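You operate a simulated robot arm through the tools that you are given. There is no shell and no other tool.

You are at the controls of a simulated robot arm. One attempt, no reset.

Task
Put two scoops of cubes into the matcha jar.
Fine: blue scoop, back on its rest; shut the bin again. Set down upright: blue scoop.

The check looks at the end state, three seconds after you hand in, the way a careful person would. Anything else that was tipped, shoved, dropped, spilled or broken makes it a failure.

Robot
A 6-joint arm with a two-finger parallel gripper, fixed in place. Base frame: the origin is at the foot of the arm, x ahead of it, y to its left, z up. Units: mm, rad, N and s.
With the tool pointing down near the work surface it reaches from about 100 to 760 mm from the base axis. Its first joint turns from -2.007 to 2.007 rad. Payload 3.43 kg.
The TCP is the grasp point between the finger pads, 34 mm short of the fingertips. In the tool frame z runs along the fingers and y along their closing line. The gripper opens to 128 mm. The fingers are 24 mm wide and 12 mm thick; the gripper's body (48 by 130 mm) begins 96 mm behind the TCP.
Orientation is that of the tool frame in the base frame, as a unit quaternion [w, x, y, z]. With the fingers straight down and closing along the base's y, the tool's x points along the base's -x, its y along +y and its z along -z.

Tools
- The arm moves only by the tool step_arm. Its argument "moves" is a list of rows, each an object (a shift or turn left out is 0, a gripper value left out holds the last) with "translation": the shift along the tool's x, y, z in units of 400 mm (1.0 is 400 mm), a list of three; "rot": the turn, a rotation vector about the tool's x, y, z in units of 180 degrees (1.0 is 180 degrees), a list of three. In form: [{"translation": [dx, dy, dz], "rot": [rx, ry, rz]}, ...]. A call has 1 to 20 rows; each row is the pose to reach, as a shift and turn from the pose commanded when the call began, along the tool's axes at that moment. "fingers" is the opening, from 0 (shut) to 1 (fully open), set as the call begins (left out, the last holds). A call with a number of a shift or a turn outside -1 to 1 is refused whole. A row lasts 0.2 s, in which the tool goes at most 50 mm and 0.15 rad; a call with a longer step from one row to the next is refused whole, and so is a gripper value outside its range. Where a pose cannot be reached the arm comes as near as it can. A force on the tool above 40 N (or 10 N above the force at the start of the call, whichever is more), or a blocked arm, ends the call early, and 0.2 s more pass. Each finger travels about 108 mm/s and halts on what it meets, pressing with about 32 N; the grip force reading is that of the motor and also rises with nothing between the fingers. The clock runs only during rows and for 0.2 s after the last one: add rows that repeat a pose to give the fingers time. It gives the time, the measured TCP pose, the force on the tool (base axes), the opening and the grip force at its end, in the units of the frame above (readings bear some noise), with the torque about the TCP (base axes, N m) and any sound that the robot's microphone picked up.
- Cameras (640 x 400 px; columns grow to the right, rows downward): "scene" is fixed at [48.2, -500.1, 1691.7]; the picture's right is [0.71, -0.71, 0.00], its down [-0.38, -0.38, -0.85] and it looks along [0.60, 0.60, -0.53] (base axes); focal length 354 px, centre (320, 200). "wrist" rides on the gripper at [76, -11, -160] in the tool frame; the picture's right is [0.15, 0.99, 0.00], its down [-0.88, 0.13, -0.46] and it looks along [-0.45, 0.07, 0.89] (tool axes); focal length 234 px, centre (320, 200). There is no depth. A picture from a camera that has moved, and an enlarged one, comes with that camera's place and axes in the base frame and with its lens.
- grab_frame(camera): a new picture of that camera. The clock stands still meanwhile.
- raise_lower(by): slides the trunk up (or, below 0, down) by that many mm; the arm rides with it, the base frame stays. It gives what a move gives, with no picture.
- close_up(camera, box): a new picture of the part [left, top, right, bottom] of that camera's present view, enlarged. The clock stands still meanwhile.
- hand_in(): hands the job in; it is judged then, once.

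Nothing tells you positions but the pictures and the camera data. Unless the task says otherwise, let go and move clear before handing in.

The tools are called after "Request:" as name(argument=value, ...) on one line, values as JSON. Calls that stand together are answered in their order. step_arm: Moves the arm, as the interface text tells. Its arguments: {"type":"object","properties":{"moves":{"type":"array"},"fingers":{"type":"number"}},"required":["moves"]} The other tools are called the same way: raise_lower (by) slides the trunk up or down; grab_frame (camera) takes a picture; close_up (camera, box) takes an enlarged picture of a part of a camera's view; hand_in () hands the job in.

At the start:

```text
clock: 0.0
ee_pos: [381.2, 94.6, 1454.9]
orientation: [0.0, 0.0, 1.0, 0.0]
wrist_force: [0.0, -1.0, 0.1]
moment: [-0.03, 0.03, 0.0]
gripper_width: 128.0
grasp_force: 0.1
trunk travel left (down, up): [-725.0, 65.0]
```

scene: 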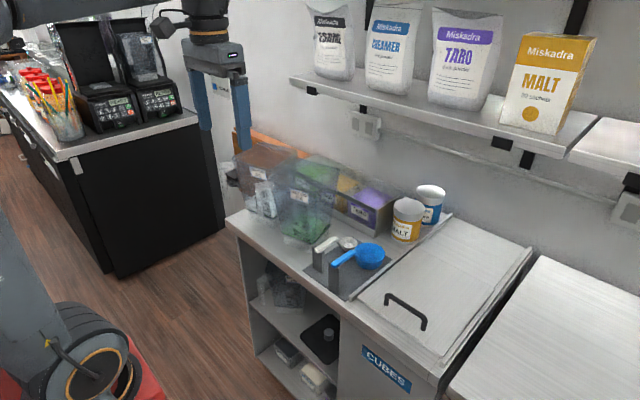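
wrist: 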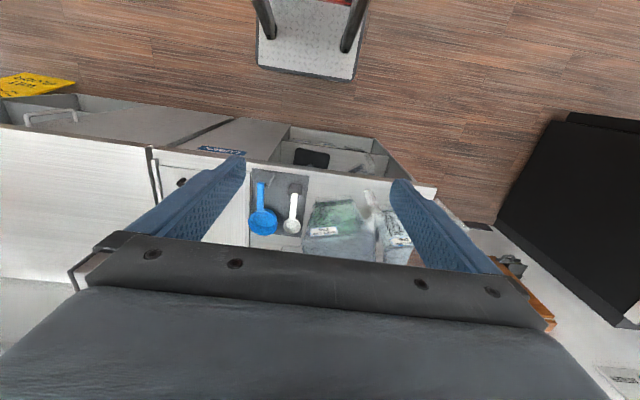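

I see a counter with a blue scoop and a white scoop on a rest, several jars, and a bin with a lid marked CUBES. I'll look at these closer before moving.

Request:
close_up(camera="scene", box=[220, 130, 460, 280])

Request:
close_up(camera="scene", box=[320, 200, 560, 350])

Request:
close_up(camera="scene", box=[220, 230, 460, 400])

Request:
close_up(camera="wrist", box=[140, 120, 440, 280])

```text
2.67 times, centred on (340, 205) of scene
camera zoom: at [48.2, -500.1, 1691.7], right [0.71, -0.71, 0.0], down [-0.38, -0.38, -0.85], along [0.6, 0.6, -0.53], focal length 945 px, centre (267, 187)
```

zoom: 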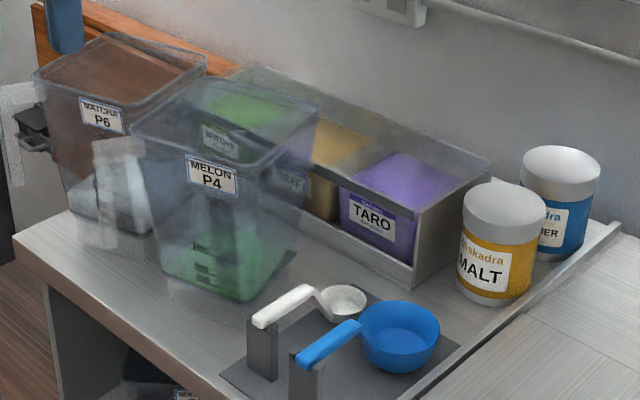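

```text
2.67 times, centred on (440, 275) of scene
camera zoom: at [48.2, -500.1, 1691.7], right [0.71, -0.71, 0.0], down [-0.38, -0.38, -0.85], along [0.6, 0.6, -0.53], focal length 945 px, centre (0, 0)
```

zoom: 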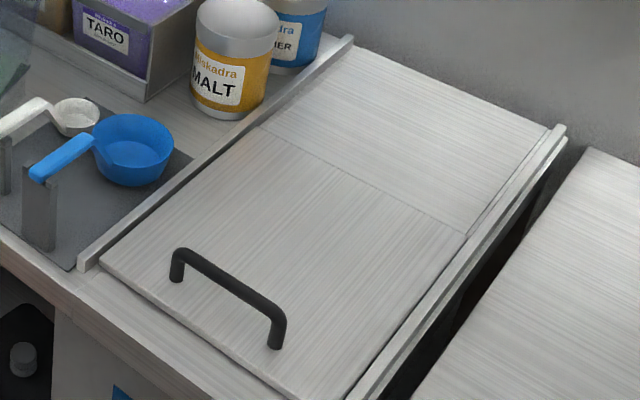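

```text
2.35 times, centred on (340, 315) of scene
camera zoom: at [48.2, -500.1, 1691.7], right [0.71, -0.71, 0.0], down [-0.38, -0.38, -0.85], along [0.6, 0.6, -0.53], focal length 834 px, centre (273, -71)
```

zoom: 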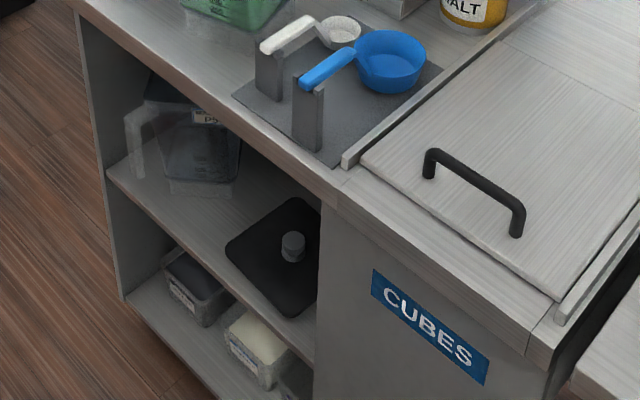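

```text
2.13 times, centred on (290, 200) of wrist
camera zoom: at [304.8, 83.2, 1614.3], right [-0.15, 0.99, 0.0], down [0.88, 0.13, 0.46], along [0.45, 0.07, -0.89], focal length 500 px, centre (384, 200)
```

zoom: 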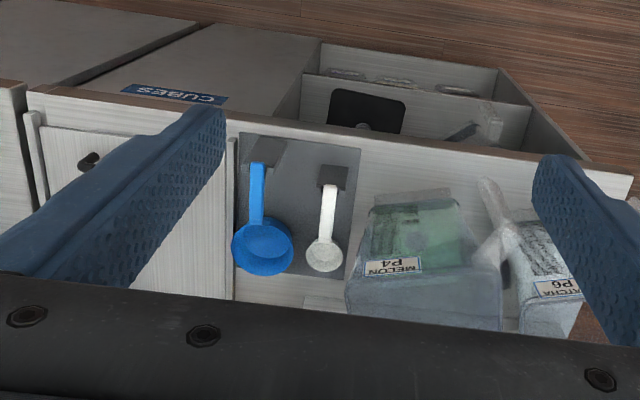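

The blue scoop lies along x, with its bowl near (726, -35, 985) and its handle end near (572, -35, 1045). A jar labelled MATCHA P6 is near (600, 311), with its top at about z = 1200. Next I'll move the wrist over the jars to inspect them from above.

Request:
step_arm(moves=[{"translation": [-0.07, 0.08, 0]}, {"translation": [-0.14, 0.16, 0]}, {"translation": [-0.21, 0.24, 0]}, {"translation": [-0.28, 0.32, 0]}, {"translation": [-0.35, 0.4, 0]}, {"translation": [-0.38, 0.48, 0]}])

Request:
grab_frame(camera="wrist")

Request:
grab_frame(camera="scene")

```text
clock: 1.4
ee_pos: [534.9, 288.3, 1453.2]
orientation: [0.0, -0.001, 1.0, 0.0]
wrist_force: [0.4, -0.1, -0.3]
moment: [0.04, -0.02, -0.01]
gripper_width: 128.1
grasp_force: 0.0
trunk travel left (down, up): [-725.0, 65.0]
```

```text
taken
camera wrist: at [458.2, 276.6, 1613.1], right [-0.15, 0.99, 0.0], down [0.88, 0.13, 0.46], along [0.45, 0.07, -0.89], focal length 234 px, centre (320, 200)
```

wrist: 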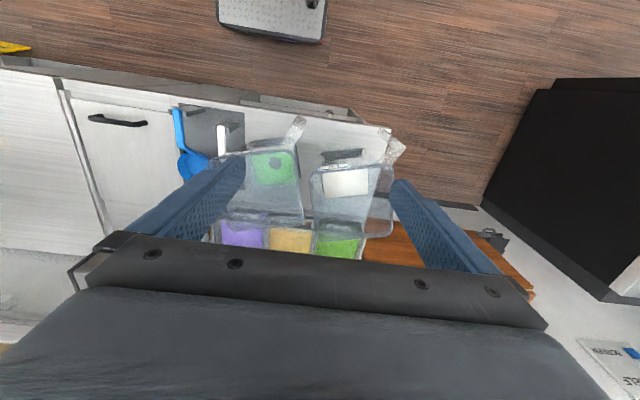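

```text
taken
```

scene: 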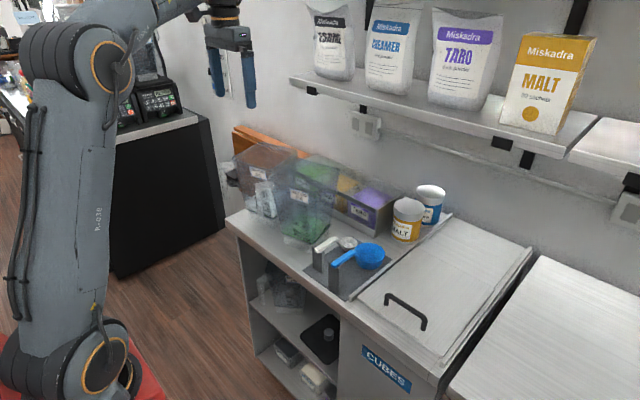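

Request:
close_up(camera="wrist", box=[160, 90, 420, 270])

Request:
close_up(camera="scene", box=[215, 130, 345, 250])

Request:
close_up(camera="scene", box=[300, 215, 400, 285])

Request:
close_up(camera="scene", box=[340, 260, 540, 385])

```text
2.22 times, centred on (290, 180) of wrist
camera zoom: at [458.2, 276.6, 1613.1], right [-0.15, 0.99, 0.0], down [0.88, 0.13, 0.46], along [0.45, 0.07, -0.89], focal length 520 px, centre (387, 244)
```

zoom: 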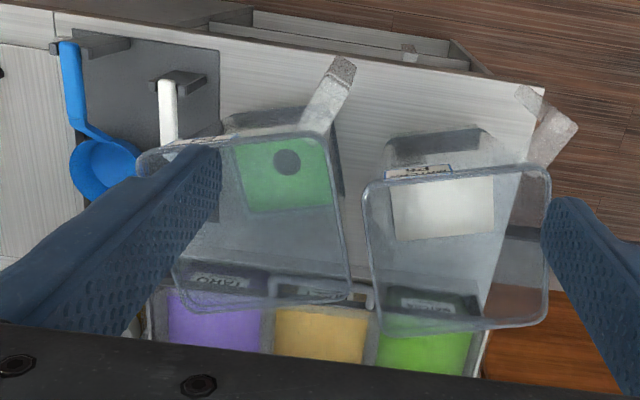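

```text
3.33 times, centred on (280, 190) of scene
camera zoom: at [48.2, -500.1, 1691.7], right [0.71, -0.71, 0.0], down [-0.38, -0.38, -0.85], along [0.6, 0.6, -0.53], focal length 1181 px, centre (453, 233)
```

zoom: 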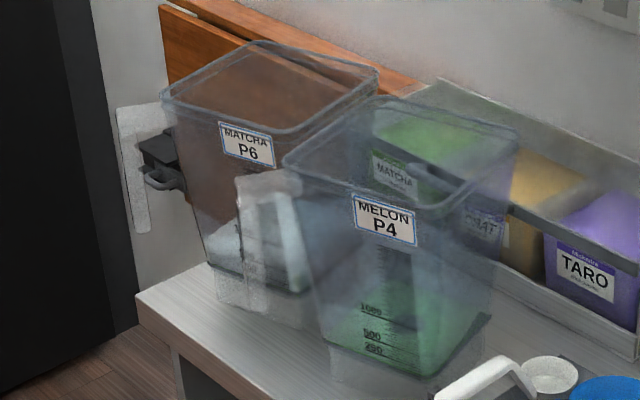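

```text
5.71 times, centred on (350, 250) of scene
camera zoom: at [48.2, -500.1, 1691.7], right [0.71, -0.71, 0.0], down [-0.38, -0.38, -0.85], along [0.6, 0.6, -0.53], focal length 2025 px, centre (149, -86)
```

zoom: 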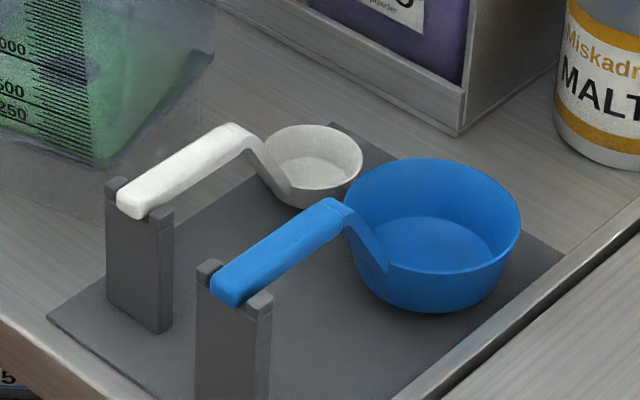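

```text
3.20 times, centred on (440, 322) of scene
camera zoom: at [48.2, -500.1, 1691.7], right [0.71, -0.71, 0.0], down [-0.38, -0.38, -0.85], along [0.6, 0.6, -0.53], focal length 1134 px, centre (-64, -192)
```

zoom: 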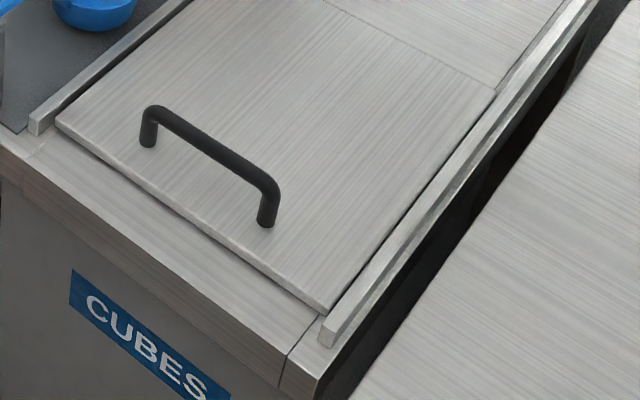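

The jars are open pitchers. MATCHA P6 stands at y ≈ 310, and its top is roughly 140 mm square. The scoop's handle sits in a forked post, and the bin lid, with a bar handle near (627, -223), lies between rails. I'll bring the wrist camera over the bin to find out how the lid opens.

Request:
step_arm(moves=[{"translation": [0.0, -0.12, 0]}, {"translation": [0.0, -0.24, 0]}, {"translation": [0.0, -0.36, 0]}, {"translation": [0.0, -0.48, 0]}, {"translation": [0.0, -0.6, 0]}, {"translation": [0.0, -0.72, 0]}, {"translation": [0.0, -0.84, 0.0]}, {"translation": [0.0, -0.96, 0]}, {"translation": [0, -1.0, 0.1]}, {"translation": [0, -1.0, 0.22]}, {"translation": [0, -1.0, 0.34]}])

Request:
grab_frame(camera="wrist")

Request:
grab_frame(camera="scene")

```text
clock: 3.8
ee_pos: [533.7, -116.7, 1319.5]
orientation: [0.0, 0.0, 1.0, 0.0]
wrist_force: [0.9, 1.3, -1.7]
moment: [-0.01, -0.03, -0.02]
gripper_width: 128.0
grasp_force: 0.0
trunk travel left (down, up): [-725.0, 65.0]
```

```text
taken
camera wrist: at [456.1, -126.8, 1478.2], right [-0.15, 0.99, 0.0], down [0.88, 0.13, 0.46], along [0.45, 0.07, -0.89], focal length 234 px, centre (320, 200)
```

wrist: 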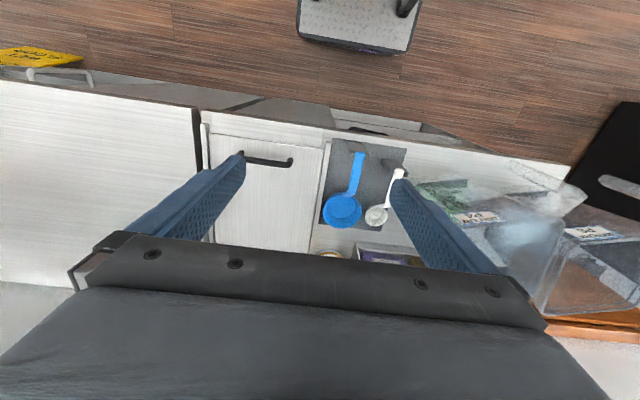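

```text
taken
```

scene: 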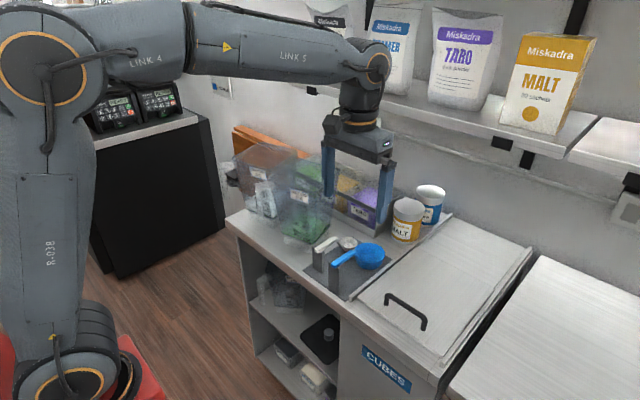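

The lid is still partly hidden by the gripper. I'll tilt the tool forward and drop in front of the bin so the wrist camera can look along the lid and its seam.

Request:
step_arm(moves=[{"translation": [0.023, -0.029, 0.047], "rot": [0, -0.043, 0]}, {"translation": [0.047, -0.059, 0.094], "rot": [0, -0.086, 0]}, {"translation": [0.07, -0.088, 0.141], "rot": [0, -0.129, 0]}, {"translation": [0.093, -0.118, 0.188], "rot": [0, -0.172, 0]}, {"translation": [0.117, -0.147, 0.236], "rot": [0, -0.215, 0]}, {"translation": [0.14, -0.177, 0.283], "rot": [0, -0.258, 0]}, {"translation": [0.163, -0.206, 0.33], "rot": [0, -0.301, 0]}, {"translation": [0.187, -0.236, 0.377], "rot": [0, -0.344, 0]}, {"translation": [0.21, -0.265, 0.425], "rot": [0, -0.387, 0]}])

Request:
grab_frame(camera="wrist")

Request:
grab_frame(camera="scene")

```text
clock: 5.8
ee_pos: [463.0, -237.5, 1151.2]
orientation: [0.572, 0.0, 0.821, -0.001]
wrist_force: [-0.2, 1.6, 0.3]
moment: [-0.04, 0.01, -0.05]
gripper_width: 127.9
grasp_force: 0.1
out of reach, approached as far as the arm can: row 8, 9
trunk travel left (down, up): [-725.0, 65.0]
```

```text
taken
camera wrist: at [286.4, -247.4, 1134.5], right [-0.05, 0.99, -0.14], down [-0.12, 0.13, 0.98], along [0.99, 0.07, 0.12], focal length 234 px, centre (320, 200)
```

wrist: 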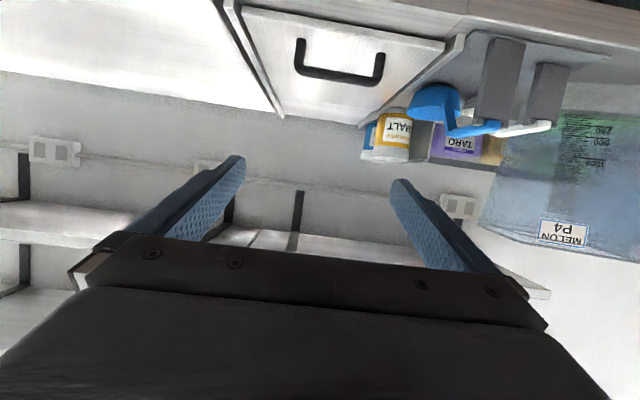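

```text
taken
```

scene: 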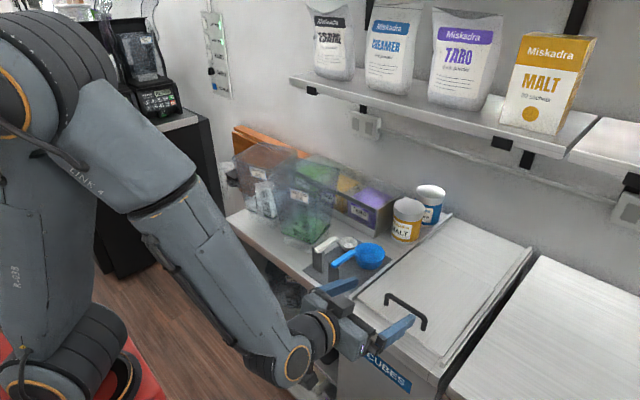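

The camera now sees the lid from the front, with the picture upside down. I'll zoom in on the lid and rails.

Request:
close_up(camera="wrist", box=[210, 0, 470, 140])

Request:
close_up(camera="wrist", box=[340, 20, 640, 170])

Request:
close_up(camera="wrist", box=[0, 130, 640, 270])

```text
2.46 times, centred on (340, 70) of wrist
camera zoom: at [286.4, -247.4, 1134.5], right [-0.05, 0.99, -0.14], down [-0.12, 0.13, 0.98], along [0.99, 0.07, 0.12], focal length 576 px, centre (271, 520)
```

zoom: 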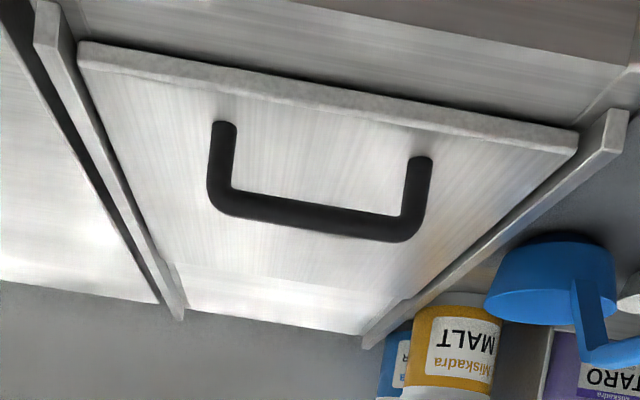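

```text
2.13 times, centred on (490, 95) of wrist
camera zoom: at [286.4, -247.4, 1134.5], right [-0.05, 0.99, -0.14], down [-0.12, 0.13, 0.98], along [0.99, 0.07, 0.12], focal length 500 px, centre (-43, 424)
```

zoom: 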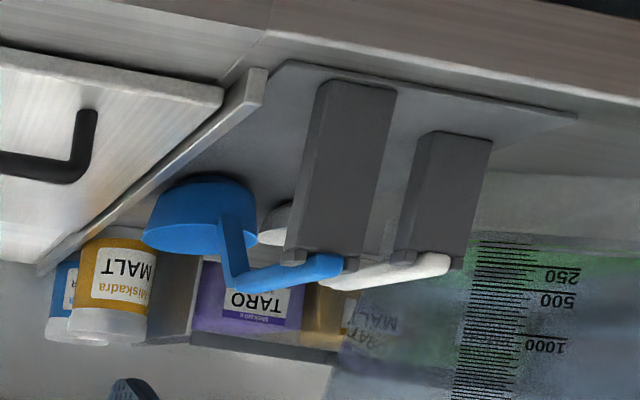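

```text
1.00 times, centred on (320, 200) of wrist (not enlarged: the box is as wide or as high as the picture)
camera zoom: at [286.4, -247.4, 1134.5], right [-0.05, 0.99, -0.14], down [-0.12, 0.13, 0.98], along [0.99, 0.07, 0.12], focal length 234 px, centre (320, 200)
```

zoom: 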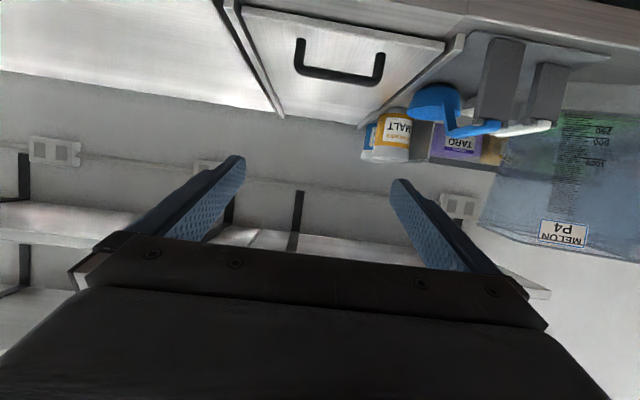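

The front lid panel sits about 8 mm above the counter between the rails and overlaps a lower rear panel, so it looks like a sliding lid that pushes back in +x. Its bar is at x≈625, y from -277 to -166, z≈1007. I'll set the tool at about 35° forward pitch, turn it 90° so it can grip the bar, and part-close the fingers.

Request:
step_arm(moves=[{"rot": [0, 0.039, 0]}, {"rot": [0, 0.078, 0]}, {"rot": [0, 0.117, 0]}, {"rot": [0, 0.156, 0]}, {"rot": [0, 0.194, 0]}], fingers=0.3)

Request:
step_arm(moves=[{"rot": [0, 0, 0.046]}, {"rot": [0, 0, 0.092]}, {"rot": [0, 0, 0.138]}, {"rot": [0, 0, 0.184]}, {"rot": [0, 0, 0.23]}, {"rot": [0, 0, 0.276]}, {"rot": [0, 0, 0.322]}, {"rot": [0, 0, 0.368]}, {"rot": [0, 0, 0.414]}, {"rot": [0, 0, 0.46]}, {"rot": [0, 0, 0.5]}])

Request:
grab_frame(camera="scene")

Request:
grab_frame(camera="wrist")

```text
clock: 7.0
ee_pos: [462.3, -236.7, 1150.8]
orientation: [0.299, -0.001, 0.954, 0.0]
wrist_force: [0.5, 0.8, -0.4]
moment: [0.0, -0.01, 0.01]
gripper_width: 38.4
grasp_force: 0.0
trunk travel left (down, up): [-725.0, 65.0]
```

```text
clock: 9.4
ee_pos: [463.4, -237.0, 1150.5]
orientation: [0.211, 0.675, 0.675, 0.212]
wrist_force: [0.2, 0.0, 0.1]
moment: [-0.01, 0.01, 0.0]
gripper_width: 38.4
grasp_force: 0.1
trunk travel left (down, up): [-725.0, 65.0]
```

```text
taken
```

scene: 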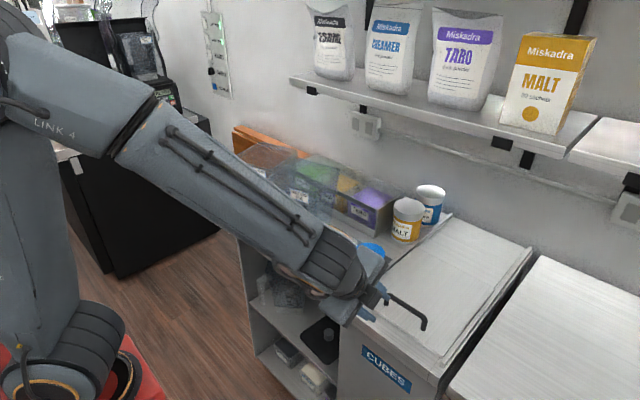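

```text
taken
camera wrist: at [362.8, -160.7, 1275.4], right [0.81, 0.14, 0.56], down [-0.15, -0.88, 0.45], along [0.56, -0.45, -0.69], focal length 234 px, centre (320, 200)
```

wrist: 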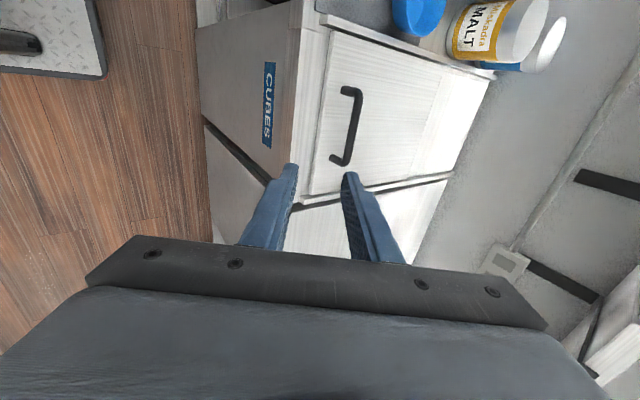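

The tool is now pitched about 35° with its closing line across the bar. Next I'll move to a pre-grasp point about 80 mm short of the bar and check the alignment.

Request:
step_arm(moves=[{"translation": [0.0125, 0.042, 0.099]}, {"translation": [0.025, 0.084, 0.198]}, {"translation": [0.0375, 0.126, 0.276]}])

Request:
grab_frame(camera="wrist")

Request:
close_up(camera="scene", box=[320, 240, 480, 340])

```text
clock: 10.2
ee_pos: [570.1, -221.9, 1088.7]
orientation: [0.211, 0.674, 0.675, 0.212]
wrist_force: [-0.3, -0.3, 0.7]
moment: [-0.02, -0.03, 0.0]
gripper_width: 38.6
grasp_force: 0.1
trunk travel left (down, up): [-725.0, 65.0]
```

```text
taken
camera wrist: at [468.2, -146.1, 1213.3], right [0.81, 0.15, 0.56], down [-0.15, -0.88, 0.45], along [0.56, -0.45, -0.69], focal length 234 px, centre (320, 200)
```

wrist: 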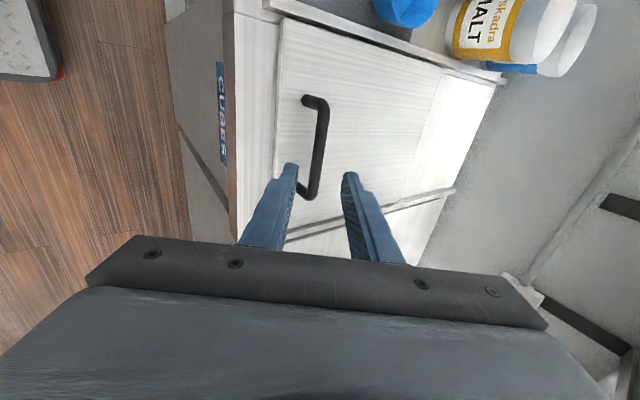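

```text
4.00 times, centred on (400, 290) of scene
camera zoom: at [48.2, -500.1, 1691.7], right [0.71, -0.71, 0.0], down [-0.38, -0.38, -0.85], along [0.6, 0.6, -0.53], focal length 1418 px, centre (0, -160)
```

zoom: 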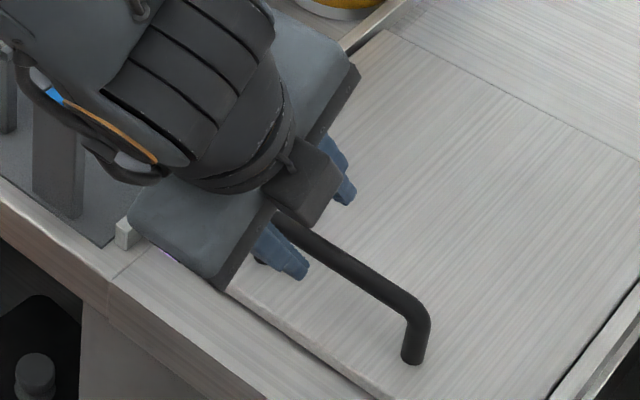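

The bar is centred between the fingers, which bracket it. I'll advance along the tool axis about 85 mm and then check before gripping.

Request:
step_arm(moves=[{"translation": [0, -0.002, 0.08]}, {"translation": [0, -0.004, 0.16]}, {"translation": [0, -0.0045, 0.212]}])

Request:
grab_frame(camera="wrist")

Request:
close_up(camera="scene", box=[320, 240, 480, 340])

```text
clock: 11.0
ee_pos: [615.9, -223.0, 1017.5]
orientation: [0.211, 0.674, 0.675, 0.211]
wrist_force: [-0.1, 0.2, -0.2]
moment: [-0.03, -0.02, 0.03]
gripper_width: 38.3
grasp_force: 0.0
trunk travel left (down, up): [-725.0, 65.0]
```

```text
taken
camera wrist: at [514.8, -146.3, 1143.0], right [0.81, 0.15, 0.56], down [-0.15, -0.88, 0.45], along [0.56, -0.45, -0.69], focal length 234 px, centre (320, 200)
```

wrist: 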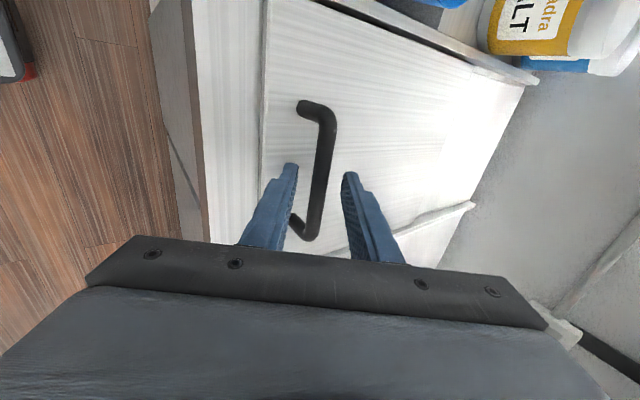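

```text
4.00 times, centred on (400, 290) of scene
camera zoom: at [48.2, -500.1, 1691.7], right [0.71, -0.71, 0.0], down [-0.38, -0.38, -0.85], along [0.6, 0.6, -0.53], focal length 1418 px, centre (0, -160)
```

zoom: 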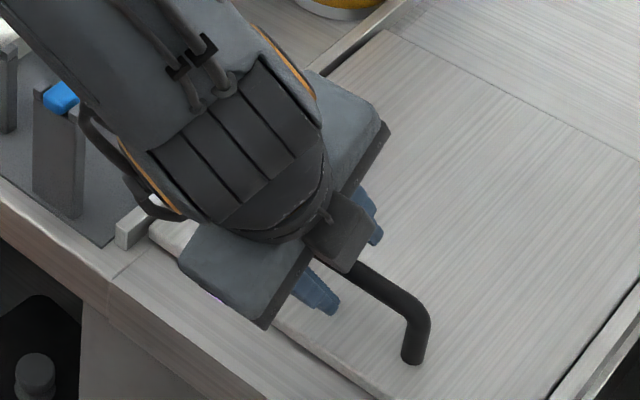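

The bar lies between the fingers with no contact force. I'll close the gripper on it.

Request:
step_arm(moves=[{}, {}, {}], fingers=0)

Request:
grab_frame(camera="wrist")

```text
clock: 11.8
ee_pos: [616.5, -222.5, 1018.2]
orientation: [0.212, 0.675, 0.675, 0.211]
wrist_force: [1.2, -1.6, -7.4]
moment: [-0.8, 0.07, 0.23]
gripper_width: 13.7
grasp_force: 45.3
trunk travel left (down, up): [-725.0, 65.0]
```

```text
taken
camera wrist: at [514.9, -146.4, 1142.5], right [0.81, 0.15, 0.56], down [-0.15, -0.88, 0.45], along [0.56, -0.45, -0.69], focal length 234 px, centre (320, 200)
```

wrist: 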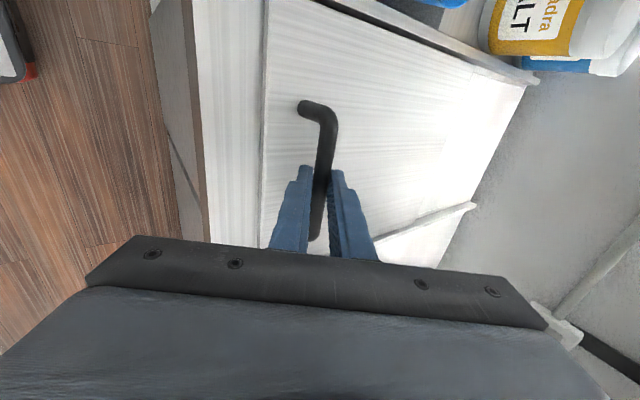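

The grip has the bar, with an opening of 13.7 mm. I'll try a gentle 20 mm slide in +x to see whether the lid slides.

Request:
step_arm(moves=[{"translation": [0, 0.0103, 0.0071]}, {"translation": [0, 0.0206, 0.0143]}, {"translation": [0, 0.0411, 0.0286]}])

Request:
close_up(camera="scene", box=[320, 200, 560, 350])

```text
clock: 12.6
ee_pos: [635.7, -223.2, 1018.1]
orientation: [0.211, 0.675, 0.675, 0.211]
wrist_force: [-1.1, -7.4, -10.4]
moment: [-0.28, 0.15, 0.66]
gripper_width: 13.8
grasp_force: 45.0
trunk travel left (down, up): [-725.0, 65.0]
```

```text
2.67 times, centred on (440, 275) of scene
camera zoom: at [48.2, -500.1, 1691.7], right [0.71, -0.71, 0.0], down [-0.38, -0.38, -0.85], along [0.6, 0.6, -0.53], focal length 945 px, centre (0, 0)
```

zoom: 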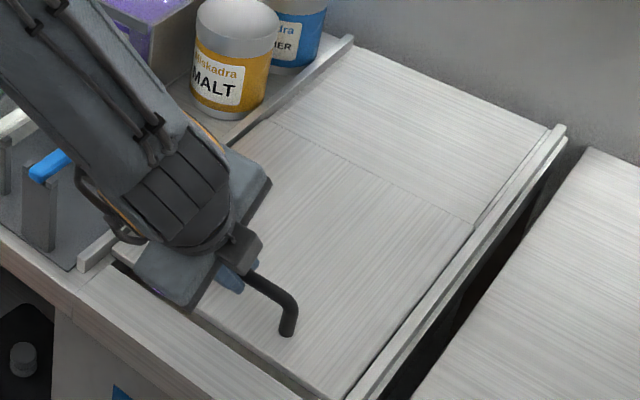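

The lid slides freely under a low force. I'll keep pushing it back about 170 mm more, slowly, watching the force.

Request:
step_arm(moves=[{"translation": [0, 0.0437, 0.0303]}, {"translation": [0, 0.0874, 0.0607]}, {"translation": [0, 0.131, 0.091]}, {"translation": [0, 0.1747, 0.1213]}, {"translation": [0, 0.2184, 0.1517]}, {"translation": [0, 0.262, 0.182]}, {"translation": [0, 0.3057, 0.2124]}, {"translation": [0, 0.3494, 0.2427]}])

Request:
grab_frame(camera="scene")

Request:
grab_frame(camera="wrist")

```text
clock: 14.4
ee_pos: [806.5, -221.8, 1017.9]
orientation: [0.212, 0.675, 0.674, 0.211]
wrist_force: [1.2, -17.1, -12.4]
moment: [-0.35, 0.12, 0.63]
gripper_width: 13.8
grasp_force: 45.1
trunk travel left (down, up): [-725.0, 65.0]
```

```text
taken
```

scene: 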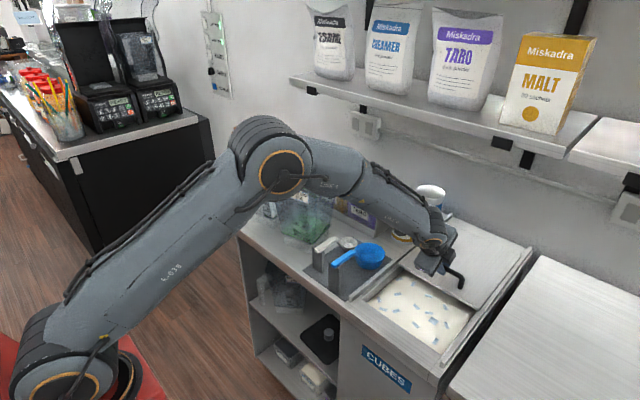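

```text
taken
camera wrist: at [706.1, -146.2, 1142.4], right [0.81, 0.15, 0.56], down [-0.15, -0.88, 0.45], along [0.56, -0.45, -0.69], focal length 234 px, centre (320, 200)
```

wrist: 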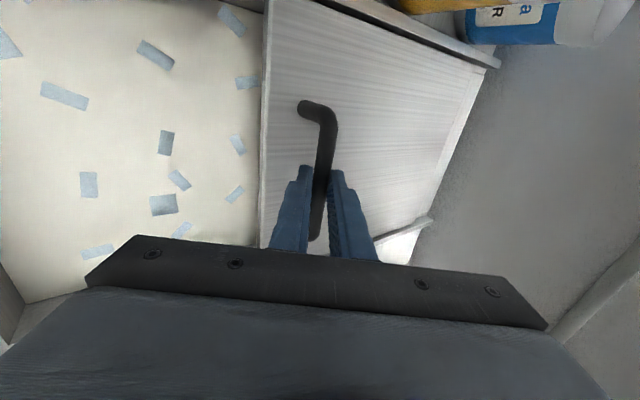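

The bin is open and shows a bed of cubes in front of the lid. I'll let go of the bar, back off along the tool axis, and look into the bin.

Request:
step_arm(moves=[{}, {}], fingers=0.3)

Request:
step_arm(moves=[{"translation": [0, 0, -0.08]}, {"translation": [0, 0, -0.18]}, {"translation": [0, 0, -0.3]}, {"translation": [0, 0, -0.42]}, {"translation": [0, 0, -0.54]}])

Request:
grab_frame(camera="scene")

Request:
close_up(camera="scene", box=[320, 230, 520, 355])

Request:
grab_frame(camera="wrist")

```text
clock: 15.0
ee_pos: [805.7, -221.4, 1017.3]
orientation: [0.212, 0.674, 0.675, 0.21]
wrist_force: [0.0, 0.4, 1.0]
moment: [0.0, -0.02, -0.01]
gripper_width: 38.3
grasp_force: 0.0
trunk travel left (down, up): [-725.0, 65.0]
```

```text
clock: 16.2
ee_pos: [682.9, -222.5, 1196.6]
orientation: [0.211, 0.675, 0.675, 0.211]
wrist_force: [0.4, 0.5, 0.2]
moment: [0.01, 0.04, 0.01]
gripper_width: 38.2
grasp_force: 0.0
trunk travel left (down, up): [-725.0, 65.0]
```

```text
taken
```

scene: 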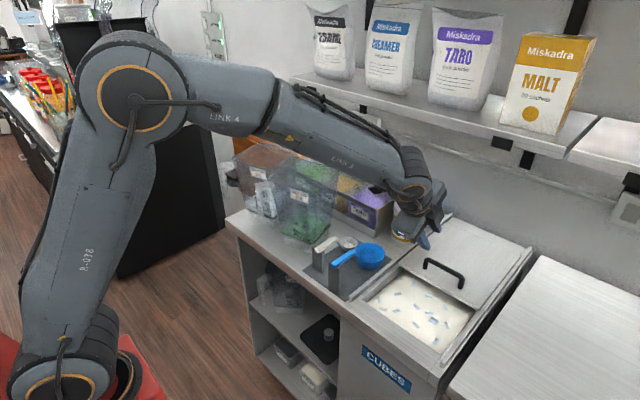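

```text
3.20 times, centred on (420, 292) of scene
camera zoom: at [48.2, -500.1, 1691.7], right [0.71, -0.71, 0.0], down [-0.38, -0.38, -0.85], along [0.6, 0.6, -0.53], focal length 1134 px, centre (0, -96)
```

zoom: 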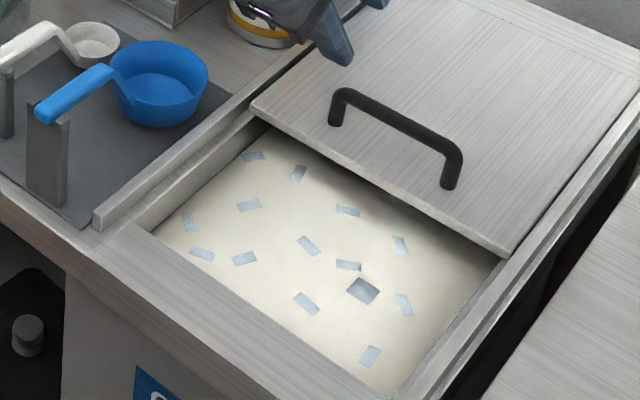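

```text
taken
camera wrist: at [581.6, -145.4, 1320.6], right [0.81, 0.15, 0.56], down [-0.15, -0.88, 0.45], along [0.56, -0.45, -0.69], focal length 234 px, centre (320, 200)
```

wrist: 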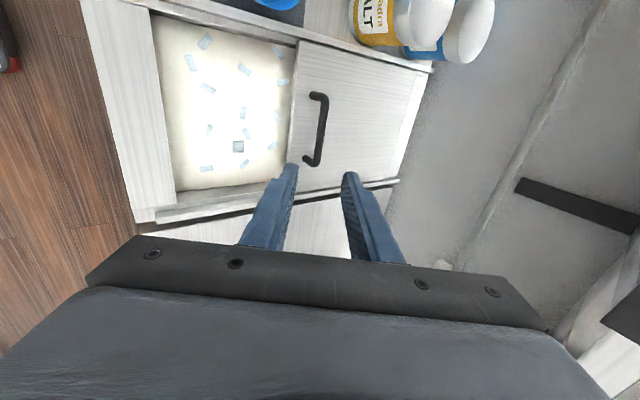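

The bin holds a bed of cubes at about z≈918, some 32 mm below the counter, and the opening runs from roughly x = 612 to 780. I want to hold the scoop with the tool pitched forward and the wrist camera on top, so I'll turn the tool another 90° about its own axis.

Request:
step_arm(moves=[{"translation": [0.02, 0, -0.03], "rot": [0, 0, 0.046]}, {"translation": [0.04, 0, -0.06], "rot": [0, 0, 0.092]}, {"translation": [0.08, 0, -0.1], "rot": [0, 0, 0.138]}, {"translation": [0.12, 0, -0.14], "rot": [0, 0, 0.184]}, {"translation": [0.16, 0, -0.16], "rot": [0, 0, 0.23]}, {"translation": [0.2, 0, -0.18], "rot": [0, 0, 0.276]}, {"translation": [0.25, 0, -0.18], "rot": [0, 0, 0.322]}, {"translation": [0.3, 0, -0.18], "rot": [0, 0, 0.368]}, {"translation": [0.36, 0, -0.18], "rot": [0, 0, 0.414]}, {"translation": [0.42, 0, -0.18], "rot": [0, 0, 0.46]}, {"translation": [0.47, 0, -0.18], "rot": [0, 0, 0.5]}])

Request:
grab_frame(camera="wrist")

Request:
grab_frame(camera="scene")

```text
clock: 18.6
ee_pos: [640.4, -35.3, 1254.4]
orientation: [0.0, 0.954, 0.0, 0.299]
wrist_force: [0.0, 0.1, -0.2]
moment: [0.02, -0.04, 0.01]
gripper_width: 38.5
grasp_force: 0.1
trunk travel left (down, up): [-725.0, 65.0]
```

```text
taken
camera wrist: at [611.9, -23.5, 1428.6], right [0.12, -0.99, 0.08], down [-0.98, -0.13, -0.13], along [0.14, -0.07, -0.99], focal length 234 px, centre (320, 200)
```

wrist: 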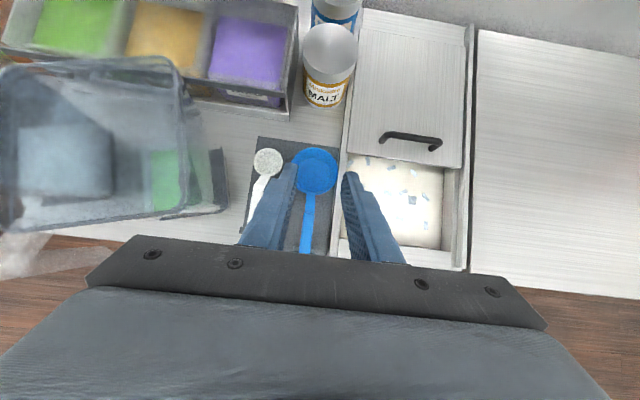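

```text
taken
```

scene: 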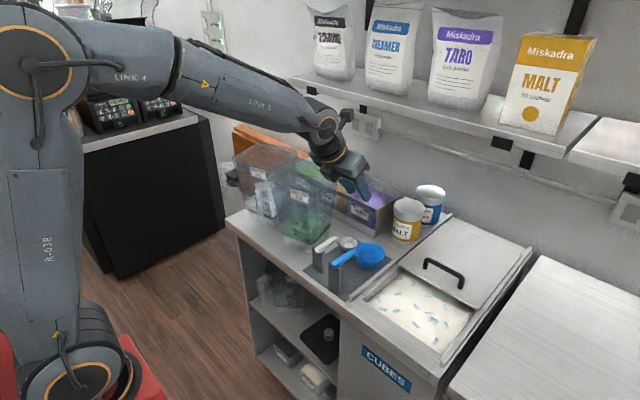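

The turn worked, and the camera on top now gives a nearly plumb, upright view. I'll zoom in on the scoop and on the jars from here.

Request:
close_up(camera="wrist", box=[230, 120, 390, 260])

Request:
close_up(camera="wrist", box=[330, 110, 490, 280])

Request:
close_up(camera="wrist", box=[0, 30, 260, 270])

```text
2.86 times, centred on (310, 190) of wrist
camera zoom: at [611.9, -23.5, 1428.6], right [0.12, -0.99, 0.08], down [-0.98, -0.13, -0.13], along [0.14, -0.07, -0.99], focal length 669 px, centre (349, 229)
```

zoom: 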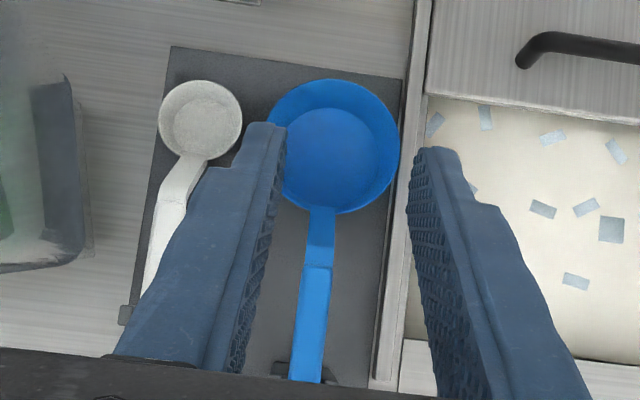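

```text
2.35 times, centred on (410, 195) of wrist
camera zoom: at [611.9, -23.5, 1428.6], right [0.12, -0.99, 0.08], down [-0.98, -0.13, -0.13], along [0.14, -0.07, -0.99], focal length 551 px, centre (108, 212)
```

zoom: 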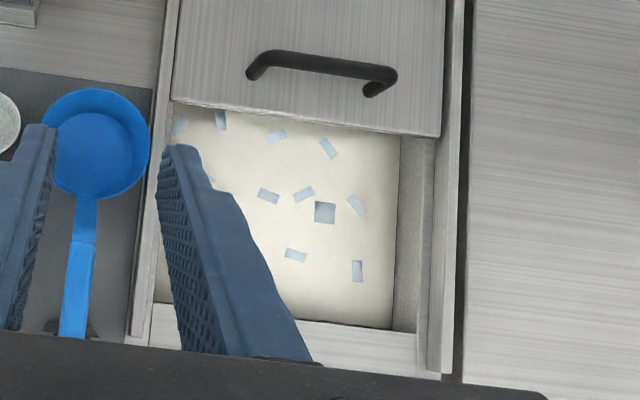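

```text
1.67 times, centred on (130, 150) of wrist
camera zoom: at [611.9, -23.5, 1428.6], right [0.12, -0.99, 0.08], down [-0.98, -0.13, -0.13], along [0.14, -0.07, -0.99], focal length 390 px, centre (637, 283)
```

zoom: 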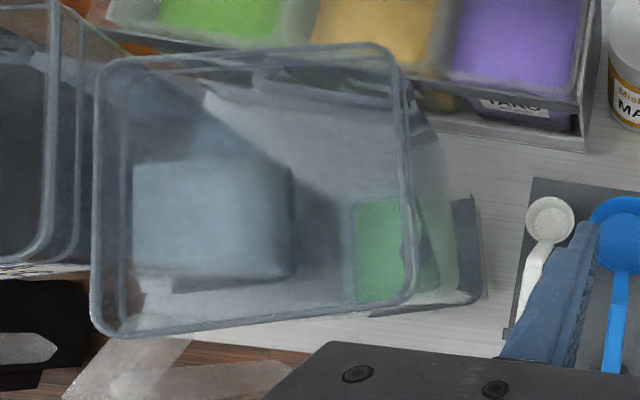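

The scoop is aligned along x at y≈-37. Its handle is level with its top at z≈1062, from x≈562 to 640, with the post at x≈575–590, and the rim centre is near (720, -37, 1010). I'll pitch the tool to about 50°, open to 60 mm, and go to a pre-grasp point above and behind the free part of the handle.

Request:
step_arm(moves=[{"translation": [-0.062, 0.001, 0.041], "rot": [0, 0.017, 0]}, {"translation": [-0.124, 0.002, 0.083], "rot": [0, 0.034, 0]}, {"translation": [-0.187, 0.003, 0.124], "rot": [0, 0.051, 0]}, {"translation": [-0.249, 0.004, 0.165], "rot": [0, 0.068, 0]}, {"translation": [-0.311, 0.005, 0.2065], "rot": [0, 0.0844, 0]}], fingers=0.47)

Request:
grab_frame(camera="wrist")

Request:
close_up(camera="scene", box=[290, 200, 410, 290])

```text
clock: 20.0
ee_pos: [564.8, 6.7, 1102.0]
orientation: [-0.047, 0.915, 0.13, 0.379]
wrist_force: [-1.1, -0.1, 0.1]
moment: [-0.01, 0.01, -0.03]
gripper_width: 60.5
grasp_force: 0.1
out of reach, approached as far as the arm can: row 3, 4
trunk travel left (down, up): [-725.0, 65.0]
stopped in row 5: the arm was blocked; the commanded pose is now the measured one
```

```text
taken
camera wrist: at [504.0, 3.6, 1267.7], right [0.37, -0.92, 0.11], down [-0.87, -0.39, -0.3], along [0.32, 0.01, -0.95], focal length 234 px, centre (320, 200)
```

wrist: 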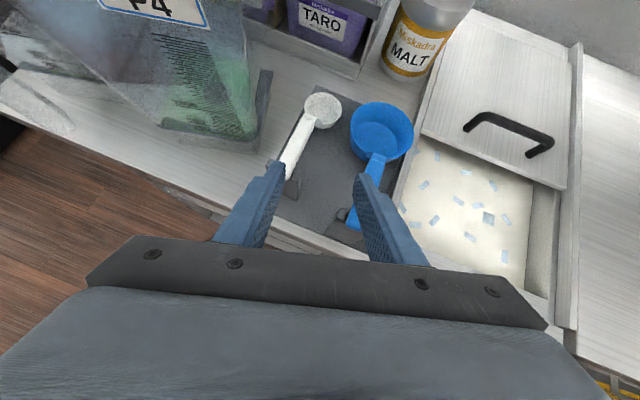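

```text
4.44 times, centred on (350, 245) of scene
camera zoom: at [48.2, -500.1, 1691.7], right [0.71, -0.71, 0.0], down [-0.38, -0.38, -0.85], along [0.6, 0.6, -0.53], focal length 1575 px, centre (187, 0)
```

zoom: 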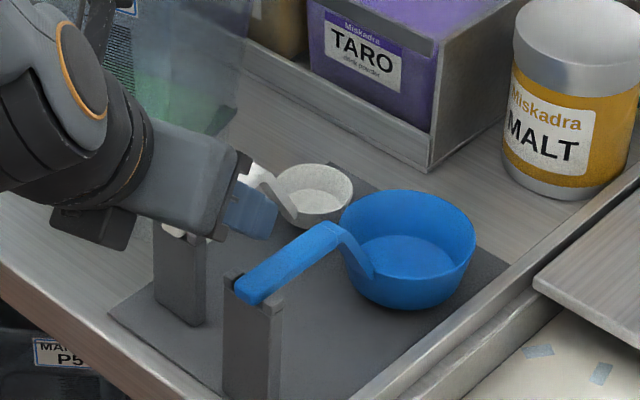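

The arm drifted sideways and was flagged as blocked, but with no contact force. The tool had come into line with the forearm, so this looks like a wrist singularity, and the white scoop looks untouched. I'll lift straight up with the trunk, then restore a clean orientation higher up before lowering the trunk for a better arm posture.

Request:
raise_lower(by=60)

Request:
step_arm(moves=[{"translation": [0.076, 0.015, -0.064], "rot": [-0.009, -0.0095, 0.012]}, {"translation": [0.152, 0.035, -0.128], "rot": [-0.018, -0.019, 0.024]}, {"translation": [0.228, 0.06, -0.192], "rot": [-0.027, -0.0285, 0.036]}, {"translation": [0.305, 0.09, -0.255], "rot": [-0.036, -0.038, 0.048]}, {"translation": [0.381, 0.115, -0.319], "rot": [-0.045, -0.0475, 0.06]}, {"translation": [0.457, 0.137, -0.382], "rot": [-0.0539, -0.0567, 0.0708]}])

Request:
grab_frame(camera="scene")

```text
clock: 21.0
ee_pos: [564.9, 7.5, 1162.3]
orientation: [-0.047, 0.915, 0.13, 0.378]
wrist_force: [-0.4, 0.3, 0.0]
moment: [-0.01, 0.02, 0.0]
gripper_width: 60.6
grasp_force: 0.1
trunk travel left (down, up): [-785.0, 5.0]
```

```text
clock: 22.4
ee_pos: [600.7, -39.2, 1401.5]
orientation: [-0.003, 0.955, 0.0, 0.297]
wrist_force: [-0.1, 0.2, 0.1]
moment: [0.02, 0.04, -0.01]
gripper_width: 60.2
grasp_force: 0.1
trunk travel left (down, up): [-785.0, 5.0]
```

```text
taken
```

scene: 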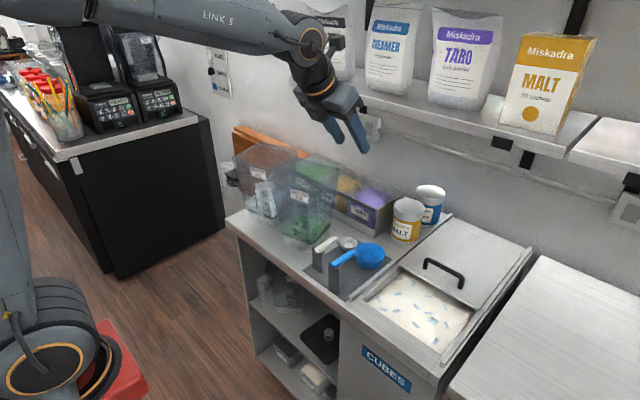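

The orientation is restored and everything is undisturbed. I'll raise the arm 80 mm, then lower the trunk 340 mm so the forearm lies flatter and stays clear of the singularity.

Request:
step_arm(moves=[{"translation": [0.057, 0, -0.082]}, {"translation": [0.1135, 0, -0.164]}])

Request:
raise_lower(by=-340)

Request:
grab_frame(camera="scene")

Request:
grab_frame(camera="wrist")

```text
clock: 23.0
ee_pos: [597.2, -41.3, 1479.4]
orientation: [-0.004, 0.954, 0.003, 0.298]
wrist_force: [-0.9, 0.6, -0.7]
moment: [0.03, 0.0, -0.01]
gripper_width: 60.4
grasp_force: 0.1
trunk travel left (down, up): [-785.0, 5.0]
```

```text
clock: 26.3
ee_pos: [601.1, -37.8, 1139.5]
orientation: [0.0, 0.955, -0.001, 0.298]
wrist_force: [0.3, 1.2, 1.1]
moment: [0.02, 0.0, -0.01]
gripper_width: 60.2
grasp_force: 0.1
trunk travel left (down, up): [-445.0, 345.0]
```

```text
taken
```

scene: 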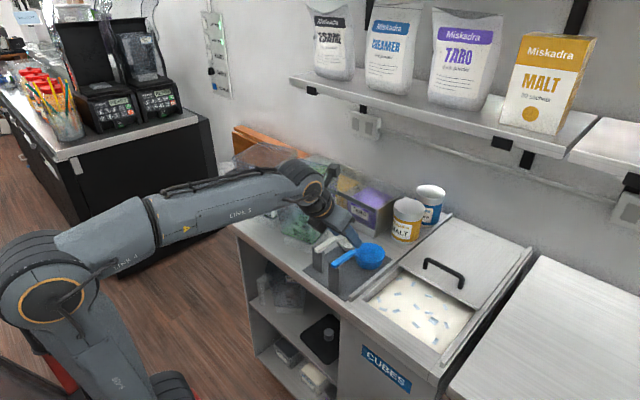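

```text
taken
camera wrist: at [571.0, -26.0, 1313.3], right [0.12, -0.99, 0.08], down [-0.98, -0.13, -0.13], along [0.14, -0.07, -0.99], focal length 234 px, centre (320, 200)
```

wrist: 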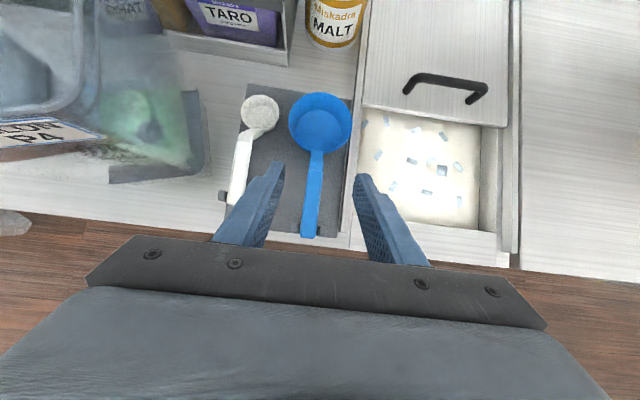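

The posture is much better, with the forearm roughly level. I'll zoom in to fix the handle position before pitching and approaching.

Request:
close_up(camera="wrist", box=[210, 80, 370, 250])

Request:
close_up(camera="scene", box=[300, 215, 400, 285])

```text
2.35 times, centred on (290, 165) of wrist
camera zoom: at [571.0, -26.0, 1313.3], right [0.12, -0.99, 0.08], down [-0.98, -0.13, -0.13], along [0.14, -0.07, -0.99], focal length 551 px, centre (391, 282)
```

zoom: 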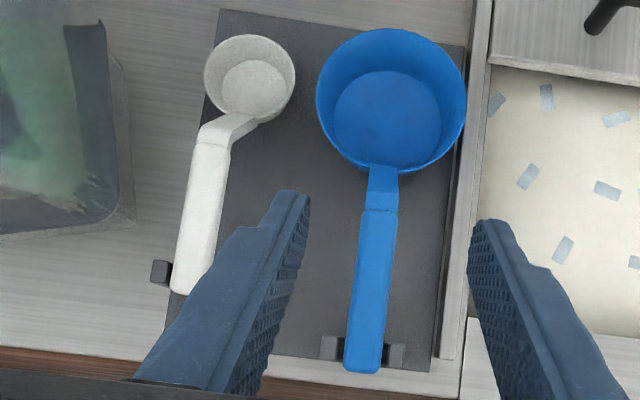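

```text
5.71 times, centred on (350, 250) of scene
camera zoom: at [48.2, -500.1, 1691.7], right [0.71, -0.71, 0.0], down [-0.38, -0.38, -0.85], along [0.6, 0.6, -0.53], focal length 2025 px, centre (149, -86)
```

zoom: 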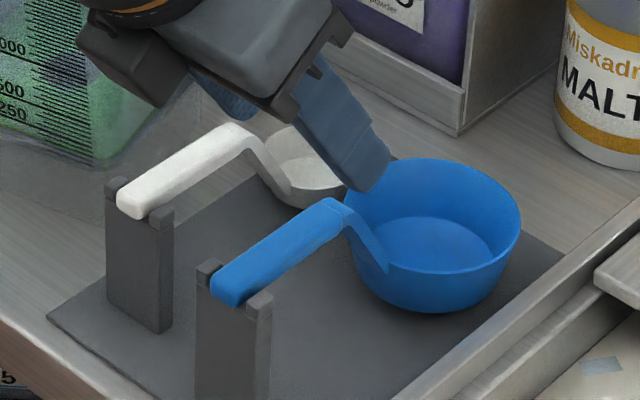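

The top view puts the handle axis at y≈-35.5 and the post at x≈567–581, so the handle is free from about 585 to 640. I'll pitch to 45° and move to the pre-grasp behind and above (620, -35.5, 1056).

Request:
step_arm(moves=[{"translation": [-0.036, -0.002, 0.0133], "rot": [0, 0.019, 0]}, {"translation": [-0.072, -0.004, 0.0267], "rot": [0, 0.038, 0]}, {"translation": [-0.107, -0.006, 0.04], "rot": [0, 0.0572, 0]}, {"translation": [-0.107, -0.006, 0.04], "rot": [0, 0.0572, 0]}])

Request:
grab_frame(camera="wrist")

```text
clock: 27.3
ee_pos: [597.5, -36.8, 1099.4]
orientation: [0.0, 0.924, 0.0, 0.382]
wrist_force: [0.4, -0.5, -0.2]
moment: [0.01, -0.01, 0.02]
gripper_width: 60.1
grasp_force: 0.1
out of reach, approached as far as the arm can: row 2, 3, 4
trunk travel left (down, up): [-445.0, 345.0]
```

```text
taken
camera wrist: at [537.3, -25.3, 1265.0], right [0.1, -0.99, 0.1], down [-0.95, -0.13, -0.3], along [0.31, -0.07, -0.95], focal length 234 px, centre (320, 200)
```

wrist: 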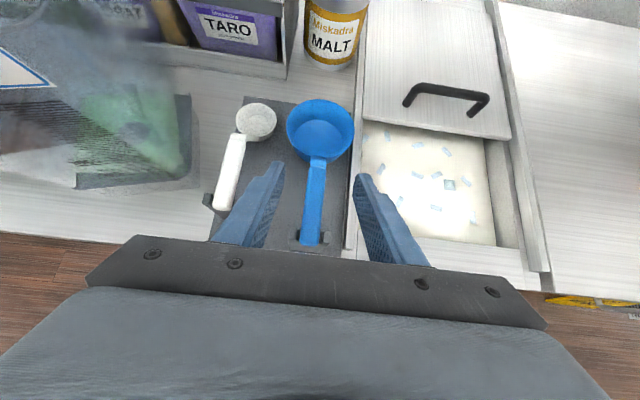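

The arm stopped 22 mm short of the commanded x at its inner limit, but the orientation is a clean 45°. I'll take a small step along the tool axis to see which reference the commands are using.

Request:
step_arm(moves=[{"translation": [0, 0, 0.04]}, {"translation": [0, 0, 0.075]}])

```text
clock: 27.9
ee_pos: [618.4, -35.9, 1077.4]
orientation: [-0.001, 0.924, 0.0, 0.383]
wrist_force: [-0.1, 0.4, -0.4]
moment: [0.02, 0.02, -0.01]
gripper_width: 60.3
grasp_force: 0.1
trunk travel left (down, up): [-445.0, 345.0]
```

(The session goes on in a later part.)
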